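You operate a simulated robot arm through the tools that you are given. There is no shell and no other tool. Be economical: measure what you need, move in short steps, check, and stop when the job is done.

The job below is to be done with a simulated robot arm. You get a single attempt, and the scene is never put back.

## Task
Put one of the blue torque keys from the top of the corner steel table on top of the white work board there.
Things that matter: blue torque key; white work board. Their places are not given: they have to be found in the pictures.

Only the result counts: the job must be done as asked and must still hold three seconds after the hand-in. Knocking over, shifting, dropping, spilling or breaking anything else fails it.

## Robot
A 6-joint arm with a two-finger parallel gripper, fixed in place. Base frame: the origin is at the foot of the arm, x ahead of it, y to its left, z up; the work surface is at about z = 0. Readings come in mm, degrees, newtons and seconds.
With the tool pointing down near the work surface it reaches from about 140 to 580 mm from the base axis. Its first joint turns from -66.0 to 66.0 degrees. Payload 2.1 kg.
Tool frame: the origin (TCP) lies between the finger pads and is the grasp point; the fingertips stand 30 mm ahead of it; z points along the fingers, y is the line along which they close. The gripper opens to 94 mm. The fingers are 28 mm wide and 10 mm thick; the gripper's body (50 by 96 mm) begins 55 mm behind the TCP.
Orientation is told as [roll, pitch, yaw] about the base's x, y, z axes, in that order, counted from this pose: with the fingers straight down and closing along the base's y, the tool's x points along the base's -x, its y along +y and its z along -z.

## Interface
- The arm moves only by the tool move_arm. Its argument "increments" is a list of rows, each a list of 5 numbers: the opening, from 0 (shut) to 1 (fully open), then the shift along the tool's x, y, z in mm, then the turn about the tool's z in degrees. In form: [[jaw, x, y, z, spin], ...]. A call has 1 to 12 rows; each row shifts and turns the commanded pose from where the row before left it, along the tool's axes as they then stand. A row lasts 0.2 s, in which the tool goes at most 50 mm and 8.6 degrees; a call with a longer step from one row to the next is refused whole, and so is a gripper value outside its range. Where a pose cannot be reached the arm comes as near as it can. A force on the tool above 40 N (or 10 N above the force at the start of the call, whichever is more), or a blocked arm, ends the call early, and 0.2 s more pass. Each finger travels about 72 mm/s and halts on what it meets, pressing with about 31 N; the grip force reading is that of the motor and also rises with nothing between the fingers. The clock runs only during rows and for 0.2 s after the last one: add rows that do not move to give the fingers time. It gives the time, the measured TCP pose, the force on the tool (base axes), the opening and the grip force at its end, in the units of the frame above (readings bear some noise).
- Cameras (640 x 400 px; columns grow to the right, rows downward): "scene" is fixed at [53.1, -392.9, 474.5]; the picture's right is [0.69, -0.73, 0.00], its down [-0.51, -0.48, -0.71] and it looks along [0.52, 0.49, -0.70] (base axes); focal length 214 px, centre (320, 200). "wrist" rides on the gripper at [-37, 0, -58] in the tool frame; the picture's right is [0.00, -1.00, 0.00], its down [0.97, 0.00, -0.24] and it looks along [0.24, 0.00, 0.97] (tool axes); focal length 218 px, centre (320, 200).
- capture(camera): a new picture of that camera. No time passes.
- pixel_to_xyz(camera, pixels): for up to 12 pixels [column, row] of the newest picture of that camera ("zoom" is the newest enlarged one), the place [x, y, z] in the base frame of the surface seen there, good to about 3 mm, but the place of the scene camera against the robot may be out by one fixed shift of up to 18 mm in any direction. No time passes.
- close_up(camera, box): a new picture of the part [left, top, right, bottom] of that camera's present view, enlarged. No time passes.
- sign_off(): hands the job in; it is judged then, once.

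Go step by step. Measure first, check grasps and placings, and put right what went wrong. The budget is 60 turns and 22 pictures, counting those below and the enlarged ones. Unless the task says otherwise, let go and move clear before handing in, and close with one line.

The tools are called after "Call:" as name(argument=value, ...) on one line, values as JSON. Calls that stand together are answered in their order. move_arm: Moves the arm, as the interface text tells. Its arguments: {"type":"object","properties":{"increments":{"type":"array","items":{"type":"array","items":{"type":"number"}}}},"required":["increments"]} The other tools are called the same way: capture (camera) takes a picture; pixel_to_xyz (camera, pixels) gives the place of the surface under pixels of a picture; close_up (camera, box) takes an enlarged picture of a part of a camera's view; sign_off () hands the job in.

At the start:

```text
t: 0.0
tool_pos: [356.7, 3.4, 334.0]
tool_rot: [0.1, -0.1, -0.1]
force: [0.4, 0.4, 0.2]
opening: 94.0
finger_force: 0.0
```

scene: 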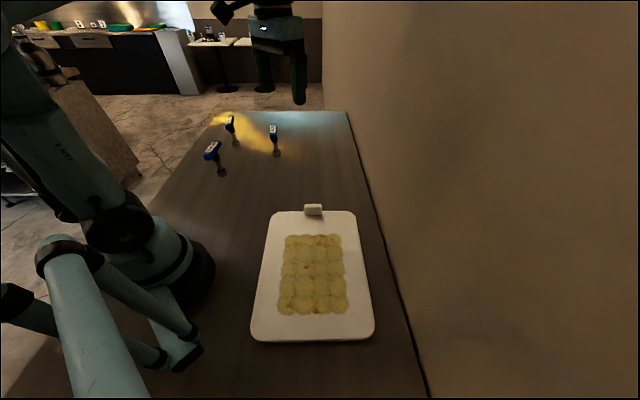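
wrist: 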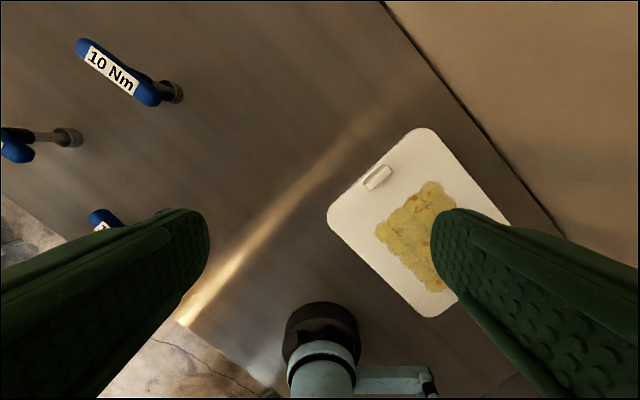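

The pictures show three blue T-handle keys near scene (213,150), (230,124) and (274,132), and a white board with a yellow patch near (313,275). I'll enlarge both areas.

Call:
close_up(camera="scene", box=[180, 100, 308, 180])

Call:
close_up(camera="wrist", box=[0, 20, 240, 250])

Call:
pixel_to_xyz(camera="wrist", pixels=[[84, 45], [150, 93], [176, 92], [115, 70], [10, 150], [70, 137], [103, 218], [424, 132], [332, 215], [378, 177], [400, 200], [430, 312]])

Call:
pixel_to_xyz(camera="scene", pixels=[[213, 150], [221, 172], [230, 122], [236, 143], [273, 132], [277, 153], [275, 214], [352, 213], [252, 335], [373, 333], [313, 209], [262, 270]])

```text
5.00 times, centred on (244, 140) of scene
```

zoom: 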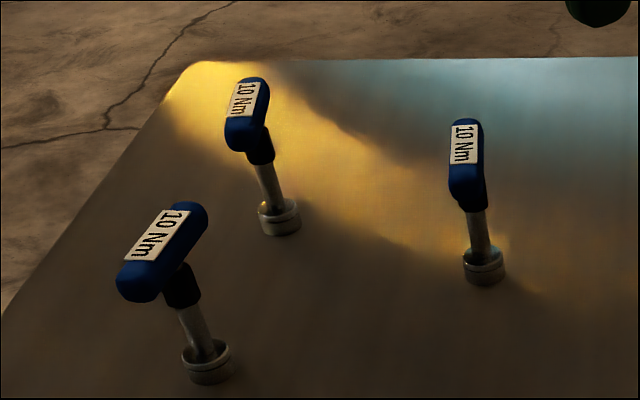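

```text
1.74 times, centred on (120, 135) of wrist
```

zoom: 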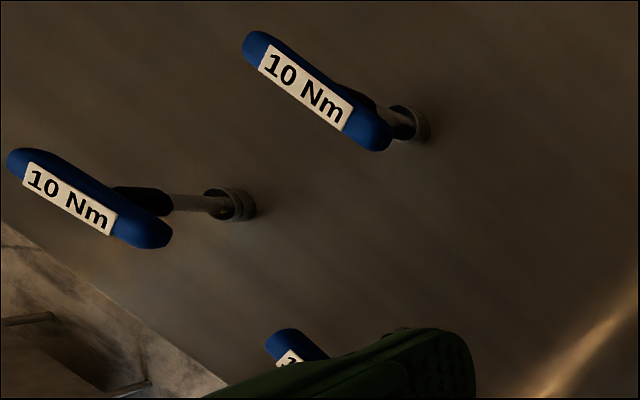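

```text
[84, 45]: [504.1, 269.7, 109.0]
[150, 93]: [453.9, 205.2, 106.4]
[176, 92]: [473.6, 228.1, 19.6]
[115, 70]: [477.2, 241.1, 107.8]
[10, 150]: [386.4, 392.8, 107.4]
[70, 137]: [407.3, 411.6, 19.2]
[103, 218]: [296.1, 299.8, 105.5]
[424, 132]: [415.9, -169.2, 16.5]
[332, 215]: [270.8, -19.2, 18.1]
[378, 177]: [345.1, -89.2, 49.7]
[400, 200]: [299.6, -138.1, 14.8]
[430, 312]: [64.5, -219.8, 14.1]
```

```text
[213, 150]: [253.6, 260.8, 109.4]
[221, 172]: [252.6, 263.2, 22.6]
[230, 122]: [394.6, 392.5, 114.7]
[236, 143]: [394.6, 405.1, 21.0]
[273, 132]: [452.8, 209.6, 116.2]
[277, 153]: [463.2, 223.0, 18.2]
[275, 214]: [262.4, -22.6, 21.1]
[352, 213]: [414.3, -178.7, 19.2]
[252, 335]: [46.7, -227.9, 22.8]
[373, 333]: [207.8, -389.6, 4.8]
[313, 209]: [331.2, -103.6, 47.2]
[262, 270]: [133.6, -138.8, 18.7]
```

All three keys stand upright on their sockets, with handle tops at about z = 107. The key near (265,265) has the easiest reach. I'll move over it for a clear wrist view.

Call:
move_arm(increments=[[1, 11, 40, 0, 0], [1, 11, 40, 0, 0], [1, 11, 40, 0, 0], [1, 11, 40, 0, 0], [1, 11, 40, 0, 0], [1, 0, 0, 0, 0]])

Call:
close_up(camera="scene", box=[240, 195, 392, 350])

Call:
capture(camera="wrist")

```text
t: 1.4
tool_pos: [299.8, 203.9, 333.9]
tool_rot: [0.0, 0.1, 0.0]
force: [0.3, 0.5, -0.3]
opening: 94.0
finger_force: 0.0
```

```text
2.58 times, centred on (316, 272) of scene
```

zoom: 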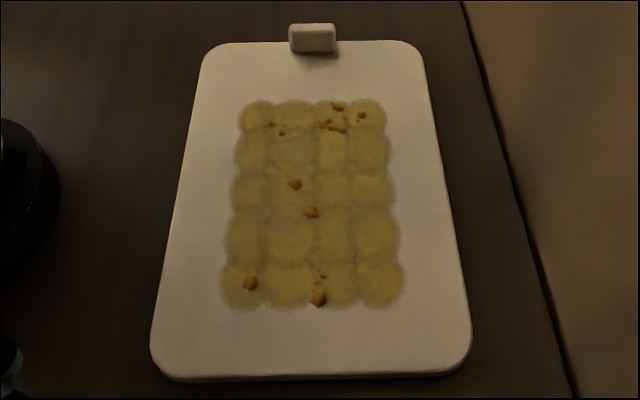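

```text
16 pictures are left
```

wrist: 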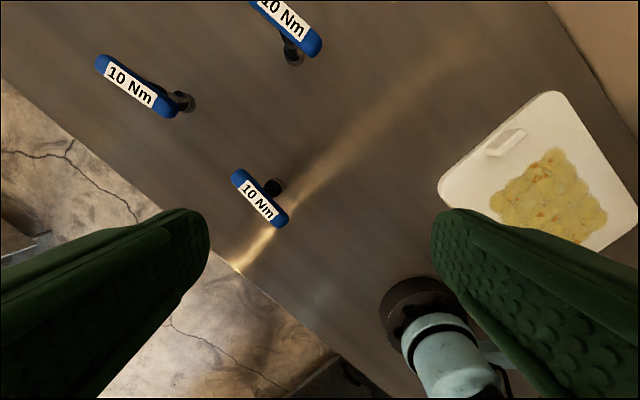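

The yellow patch is a crumbed stain, so I'll place the key on the clean white margin. Next I measure the key handle (ends near wrist (239,177) and (280,220)) and the board margins.

Call:
pixel_to_xyz(camera="wrist", pixels=[[237, 176], [282, 221], [259, 199], [252, 204], [267, 192], [274, 186], [277, 182], [443, 186], [552, 97], [508, 143], [498, 200], [556, 152]])

Call:
pixel_to_xyz(camera="zoom", pixels=[[215, 50], [420, 50], [240, 105], [385, 105], [290, 38], [336, 40], [312, 100], [165, 340], [225, 300], [310, 310], [310, 372], [460, 340]])

Call:
close_up(camera="wrist", box=[210, 155, 310, 240])

```text
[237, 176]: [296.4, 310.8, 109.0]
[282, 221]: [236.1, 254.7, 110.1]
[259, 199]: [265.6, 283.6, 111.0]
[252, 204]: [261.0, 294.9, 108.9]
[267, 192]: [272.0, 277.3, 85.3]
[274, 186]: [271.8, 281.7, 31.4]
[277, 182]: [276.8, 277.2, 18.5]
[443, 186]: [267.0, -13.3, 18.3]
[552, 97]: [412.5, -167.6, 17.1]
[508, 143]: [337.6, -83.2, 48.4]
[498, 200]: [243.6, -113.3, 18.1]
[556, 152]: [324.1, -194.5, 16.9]
```

```text
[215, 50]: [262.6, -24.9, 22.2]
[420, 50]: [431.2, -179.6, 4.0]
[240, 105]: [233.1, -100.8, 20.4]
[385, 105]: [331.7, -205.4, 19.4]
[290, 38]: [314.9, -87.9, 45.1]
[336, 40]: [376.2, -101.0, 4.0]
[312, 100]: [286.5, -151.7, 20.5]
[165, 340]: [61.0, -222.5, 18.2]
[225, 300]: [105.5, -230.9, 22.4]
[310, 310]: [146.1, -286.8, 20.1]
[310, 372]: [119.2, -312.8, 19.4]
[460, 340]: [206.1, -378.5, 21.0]
```

```text
4.71 times, centred on (260, 198) of wrist
```

zoom: 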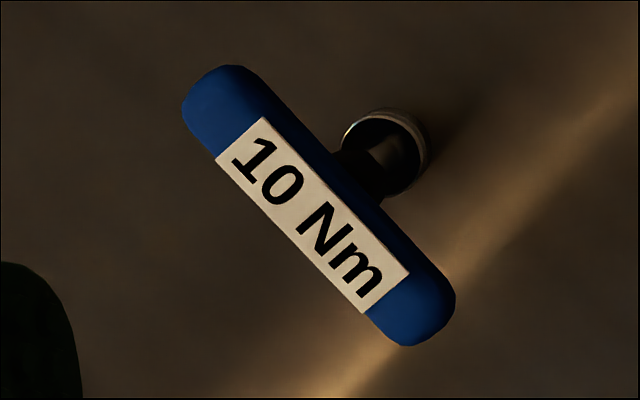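

The key handle's centre is about (266.5,283), its direction about 43° and its top at z ≈ 110. I'll move above it, turn the jaws across the handle, go part-way down and look.

Call:
move_arm(increments=[[1, 16.7, 39.5, 0, 0], [1, 16.6, 39.6, 0, 0], [1, 0, 0, 20, -8.6], [1, 0, 0, 20, -8.6], [1, 0, 0, 20, -8.6], [1, 0, 0, 20, -8.6], [1, 0, 0, 20, -8.6], [1, 0, 0, 30, 0], [1, 0, 0, 0, 0]])

Call:
capture(camera="wrist")

```text
t: 3.4
tool_pos: [267.6, 280.7, 202.7]
tool_rot: [0.1, 0.1, 43.0]
force: [-0.5, -0.7, -0.7]
opening: 94.0
finger_force: 0.1
```

```text
14 pictures are left
```

wrist: 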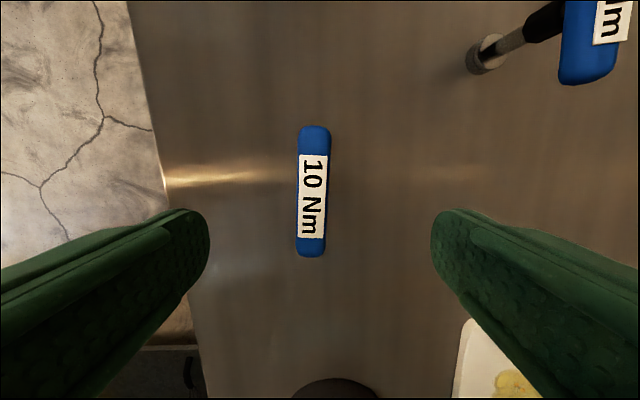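

The handle lies almost straight in the picture, from (314,127) to (311,256), and its centre is slightly left of the jaw line. I'll measure it.

Call:
pixel_to_xyz(camera="wrist", pixels=[[314, 130], [311, 252], [299, 190], [329, 190], [313, 190], [300, 165], [328, 165], [298, 235], [326, 235]])

```text
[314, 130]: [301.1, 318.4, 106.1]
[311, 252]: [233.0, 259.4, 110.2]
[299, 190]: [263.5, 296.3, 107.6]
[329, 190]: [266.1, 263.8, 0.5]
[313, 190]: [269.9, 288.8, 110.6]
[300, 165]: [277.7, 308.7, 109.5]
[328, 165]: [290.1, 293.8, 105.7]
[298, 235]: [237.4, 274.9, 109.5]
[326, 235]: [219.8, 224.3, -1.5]
```

The handle's centre is near (267.5,288.5) and its direction about 41.5°. I'll shift about -5 in tool x and +5 in tool y, turn +1.4° and descend to z ≈ 98.

Call:
move_arm(increments=[[1, -5, 5, 0, 1.4], [1, 0, 0, 30, 0], [1, 0, 0, 30, 0], [1, 0, 0, 25, 0], [1, 0, 0, 20, 0], [1, 0, 0, 0, 0]])

Call:
capture(camera="wrist")

```text
t: 4.8
tool_pos: [268.9, 288.7, 97.6]
tool_rot: [0.0, 0.1, 41.5]
force: [0.7, 0.2, -0.1]
opening: 94.1
finger_force: 0.1
```

```text
13 pictures are left
```

wrist: 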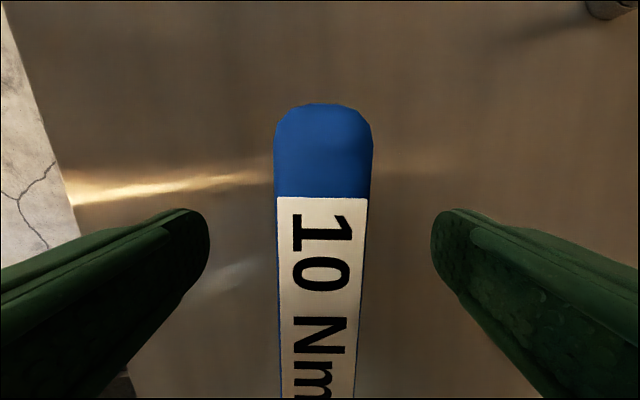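

The handle is centred between the fingers (columns 274–372), so I'll close the jaws.

Call:
move_arm(increments=[[0, 0, 0, 0, 0], [0, 0, 0, 0, 0], [0, 0, 0, 0, 0], [0, 0, 0, 0, 0], [0, 0, 0, 0, 0]])

```text
t: 6.0
tool_pos: [267.8, 288.6, 96.8]
tool_rot: [0.1, 0.1, 41.6]
force: [-0.5, 0.3, 0.0]
opening: 27.8
finger_force: 30.6
```

The jaws hold at 27.8 mm with 30.6 N. I'll lift straight up.

Call:
move_arm(increments=[[0, 0, 0, -15, 0], [0, 0, 0, -30, 0], [0, 0, 0, -35, 0], [0, 0, 0, -35, 0], [0, 0, 0, -15, 0], [0, 0, 0, 0, 0]])

Call:
capture(camera="scene")

```text
t: 7.4
tool_pos: [268.7, 289.8, 228.0]
tool_rot: [0.1, 0.0, 41.6]
force: [0.3, 0.1, -1.2]
opening: 27.9
finger_force: 31.4
```

```text
12 pictures are left
```

scene: 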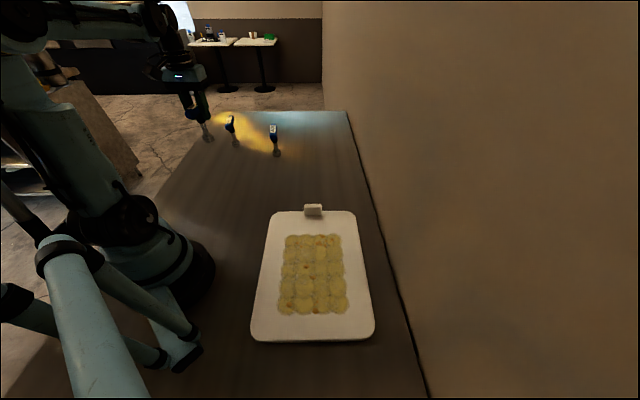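

The key is lifted and hangs straight (socket at scene (207,137)), and the other two keys have not moved. I'll carry it to above the clean board margin at about (276,-80).

Call:
move_arm(increments=[[0, 12, -14.1, 0, 0], [0, 24, -28.1, 0, 0], [0, 26.3, -30.8, 0, 0], [0, 26.3, -30.8, 0, 0], [0, 26.3, -30.8, 0, 0], [0, 26.3, -30.8, 0, 0], [0, 26.3, -30.8, 0, 0], [0, 26.3, -30.8, 0, 0], [0, 26.3, -30.8, 0, 0], [0, 20, -23.4, 0, 0], [0, 0, 0, 0, 0]])

Call:
capture(camera="wrist")

Call:
capture(camera="scene")

```text
t: 9.8
tool_pos: [276.1, -82.3, 229.8]
tool_rot: [0.0, 0.0, 41.5]
force: [0.0, -0.4, -0.7]
opening: 27.8
finger_force: 30.6
```

```text
11 pictures are left
```

wrist: 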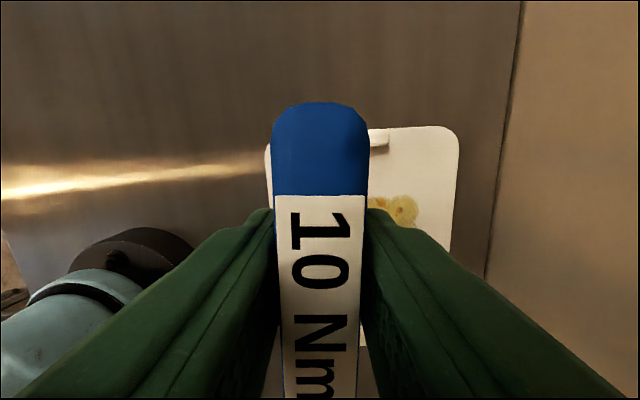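

```text
10 pictures are left
```

scene: 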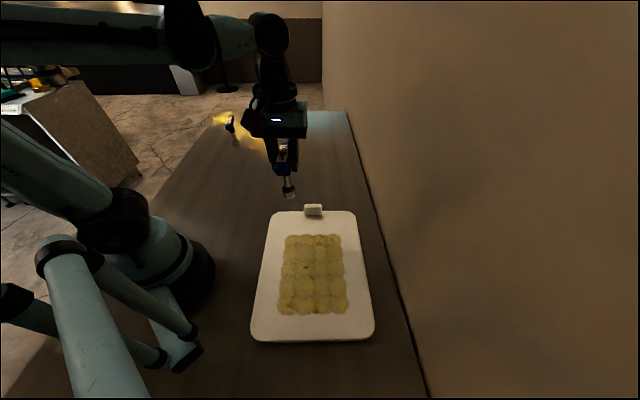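

The board corners show at wrist (268,150) and (455,135), and the block at (380,142). I'll re-measure the board from here before lowering.

Call:
pixel_to_xyz(camera="wrist", pixels=[[266, 165], [269, 147], [376, 128], [388, 146], [425, 128], [457, 150], [385, 200], [400, 195], [445, 245], [376, 148]])

Call:
pixel_to_xyz(camera="scene", pixels=[[290, 187], [290, 195], [290, 214], [290, 236], [290, 225], [275, 236], [335, 213]])

```text
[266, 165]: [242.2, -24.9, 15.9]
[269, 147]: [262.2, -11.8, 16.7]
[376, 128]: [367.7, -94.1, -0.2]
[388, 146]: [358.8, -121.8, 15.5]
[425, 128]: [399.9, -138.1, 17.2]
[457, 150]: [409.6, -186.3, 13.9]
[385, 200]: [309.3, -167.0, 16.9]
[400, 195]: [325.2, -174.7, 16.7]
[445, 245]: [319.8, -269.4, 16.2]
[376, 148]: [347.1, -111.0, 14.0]
```

```text
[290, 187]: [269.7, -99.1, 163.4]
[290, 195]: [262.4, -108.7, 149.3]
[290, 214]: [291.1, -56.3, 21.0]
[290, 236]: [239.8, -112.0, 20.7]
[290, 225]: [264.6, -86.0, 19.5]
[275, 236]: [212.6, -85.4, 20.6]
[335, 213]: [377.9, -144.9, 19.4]
```

The target (276,-82) sits mid-margin, about 38 mm from both the board edge and the stain. The board's top is at z ≈ 16.5, so contact should come at TCP z ≈ 114. I'll lower to about 118 first.

Call:
move_arm(increments=[[0, 0, 0, 30, 0], [0, 0, 0, 35, 0], [0, 0, 0, 30, 0], [0, 0, 0, 15, 0], [0, 0, 0, 0, 0]])

Call:
close_up(camera="scene", box=[230, 150, 390, 250])

```text
t: 11.0
tool_pos: [274.6, -79.9, 117.5]
tool_rot: [0.0, 0.0, 41.6]
force: [0.0, -0.5, -1.9]
opening: 28.0
finger_force: 31.5
```

```text
4.00 times, centred on (310, 200) of scene
```

zoom: 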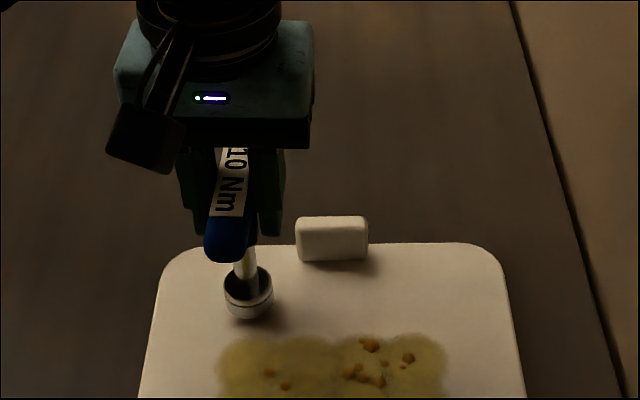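

The socket is just above clean white board at zoom (248,300), clear of both the stain and the block. I'll lower it in small steps until the force shows contact.

Call:
move_arm(increments=[[0, 0, 0, 1, 0], [0, 0, 0, 1, 0], [0, 0, 0, 0, 0]])

```text
t: 11.8
tool_pos: [276.4, -81.2, 116.7]
tool_rot: [-0.1, 0.1, 41.6]
force: [-0.2, -0.2, -1.0]
opening: 28.2
finger_force: 30.8
```

Call:
move_arm(increments=[[0, 0, 0, 1, 0], [0, 0, 0, 0.5, 0], [0, 0, 0, 0, 0]])

```text
t: 12.6
tool_pos: [274.6, -81.6, 114.9]
tool_rot: [0.0, 0.0, 41.6]
force: [0.0, 0.3, -2.2]
opening: 27.9
finger_force: 30.4
```

No contact yet (about -2 N, which is the key's weight). I'll continue down.

Call:
move_arm(increments=[[0, 0, 0, 0.7, 0], [0, 0, 0, 0.7, 0], [0, 0, 0, 0, 0]])

```text
t: 13.4
tool_pos: [274.5, -81.3, 113.8]
tool_rot: [-0.1, 0.1, 41.6]
force: [0.1, 0.4, -0.8]
opening: 28.0
finger_force: 31.1
```

Call:
move_arm(increments=[[0, 0, 0, 0.7, 0], [0, 0, 0, 0, 0]])

```text
t: 14.0
tool_pos: [274.8, -80.5, 113.0]
tool_rot: [0.0, 0.1, 41.6]
force: [0.3, 0.5, -1.0]
opening: 28.1
finger_force: 31.3
```

Call:
move_arm(increments=[[0, 0, 0, 0.7, 0], [0, 0, 0, 0, 0]])

Call:
close_up(camera="scene", box=[270, 200, 318, 230])

```text
t: 14.6
tool_pos: [275.3, -80.8, 112.8]
tool_rot: [0.0, -0.1, 41.6]
force: [-0.6, -0.2, 5.4]
opening: 27.9
finger_force: 31.2
```

```text
13.33 times, centred on (294, 215) of scene
```

zoom: 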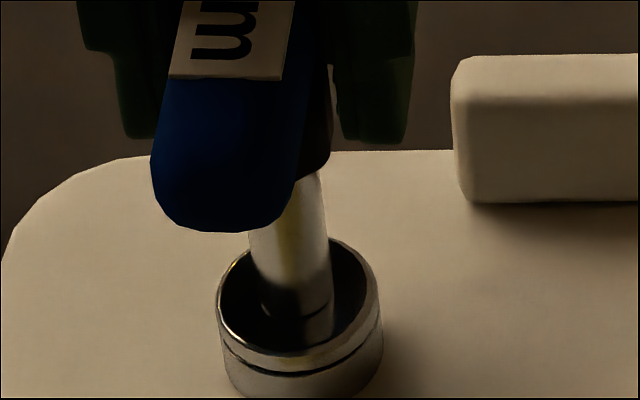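

The force has risen to +5.4 N, so the key is resting on the board. I'll open gently.

Call:
move_arm(increments=[[0.31, 0, 0, 0, 0], [0.34, 0, 0, 0, 0], [0.4, 0, 0, 0, 0], [0.6, 0, 0, 0, 0], [0.8, 0, 0, 0, 0], [0.95, 0, 0, 0, 0], [0.95, 0, 0, 0, 0]])

Call:
capture(camera="wrist")

```text
t: 16.2
tool_pos: [274.6, -79.6, 112.1]
tool_rot: [0.0, 0.0, 41.6]
force: [-0.2, 0.5, 0.2]
opening: 89.2
finger_force: 0.0
```

```text
7 pictures are left
```

wrist: 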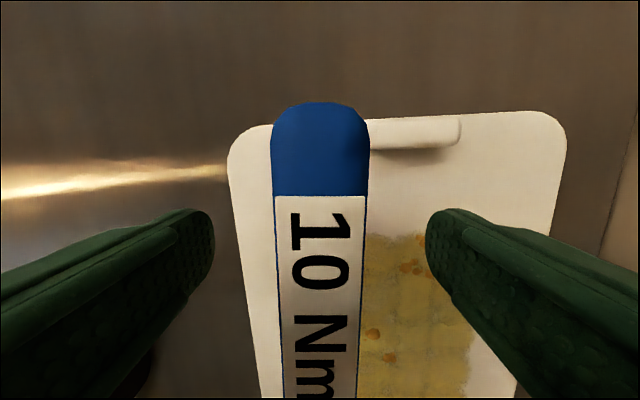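

The fingers are clear and the key stands on its own. I'll retreat straight up and check.

Call:
move_arm(increments=[[0.95, 0, 0, -20, 0], [0.95, 0, 0, -35, 0], [0.95, 0, 0, -40, 0], [0.95, 0, 0, -40, 0], [0.95, 0, 0, 0, 0], [0.95, 0, 0, 0, 0]])

Call:
capture(camera="scene")

Call:
close_up(camera="scene", box=[230, 150, 390, 250])

```text
t: 17.6
tool_pos: [274.7, -81.7, 247.9]
tool_rot: [-0.1, 0.1, 41.7]
force: [-0.2, 0.5, 0.1]
opening: 89.0
finger_force: 0.1
```

```text
6 pictures are left
```

scene: 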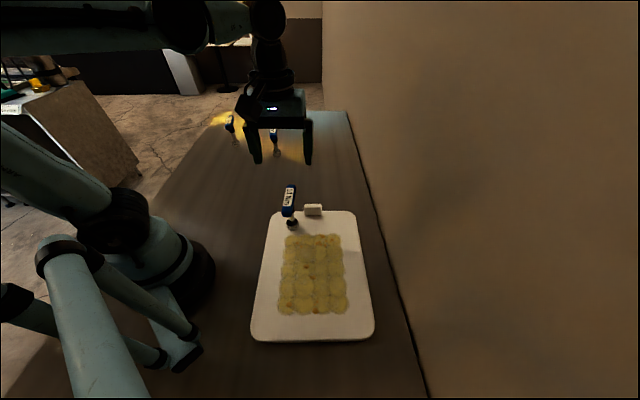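

```text
4.00 times, centred on (310, 200) of scene
```

zoom: 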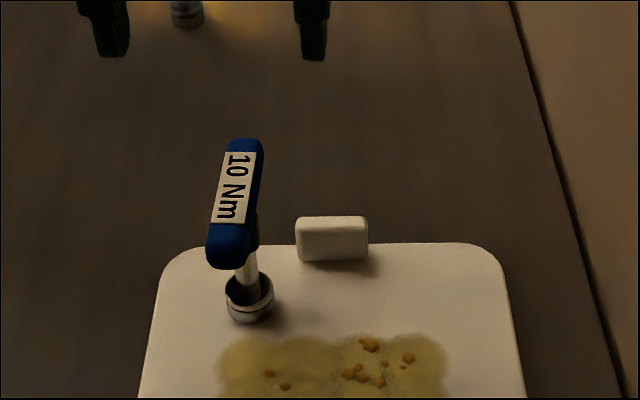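

The key stands upright on the clean white board at zoom (250,300), the other keys have not been disturbed, and the gripper is clear. I'm handing in.

Call:
sign_off()

```text
The job is handed in.
```

One blue torque key now stands upright on the clean margin of the white work board, clear of the stain, and nothing else was disturbed.
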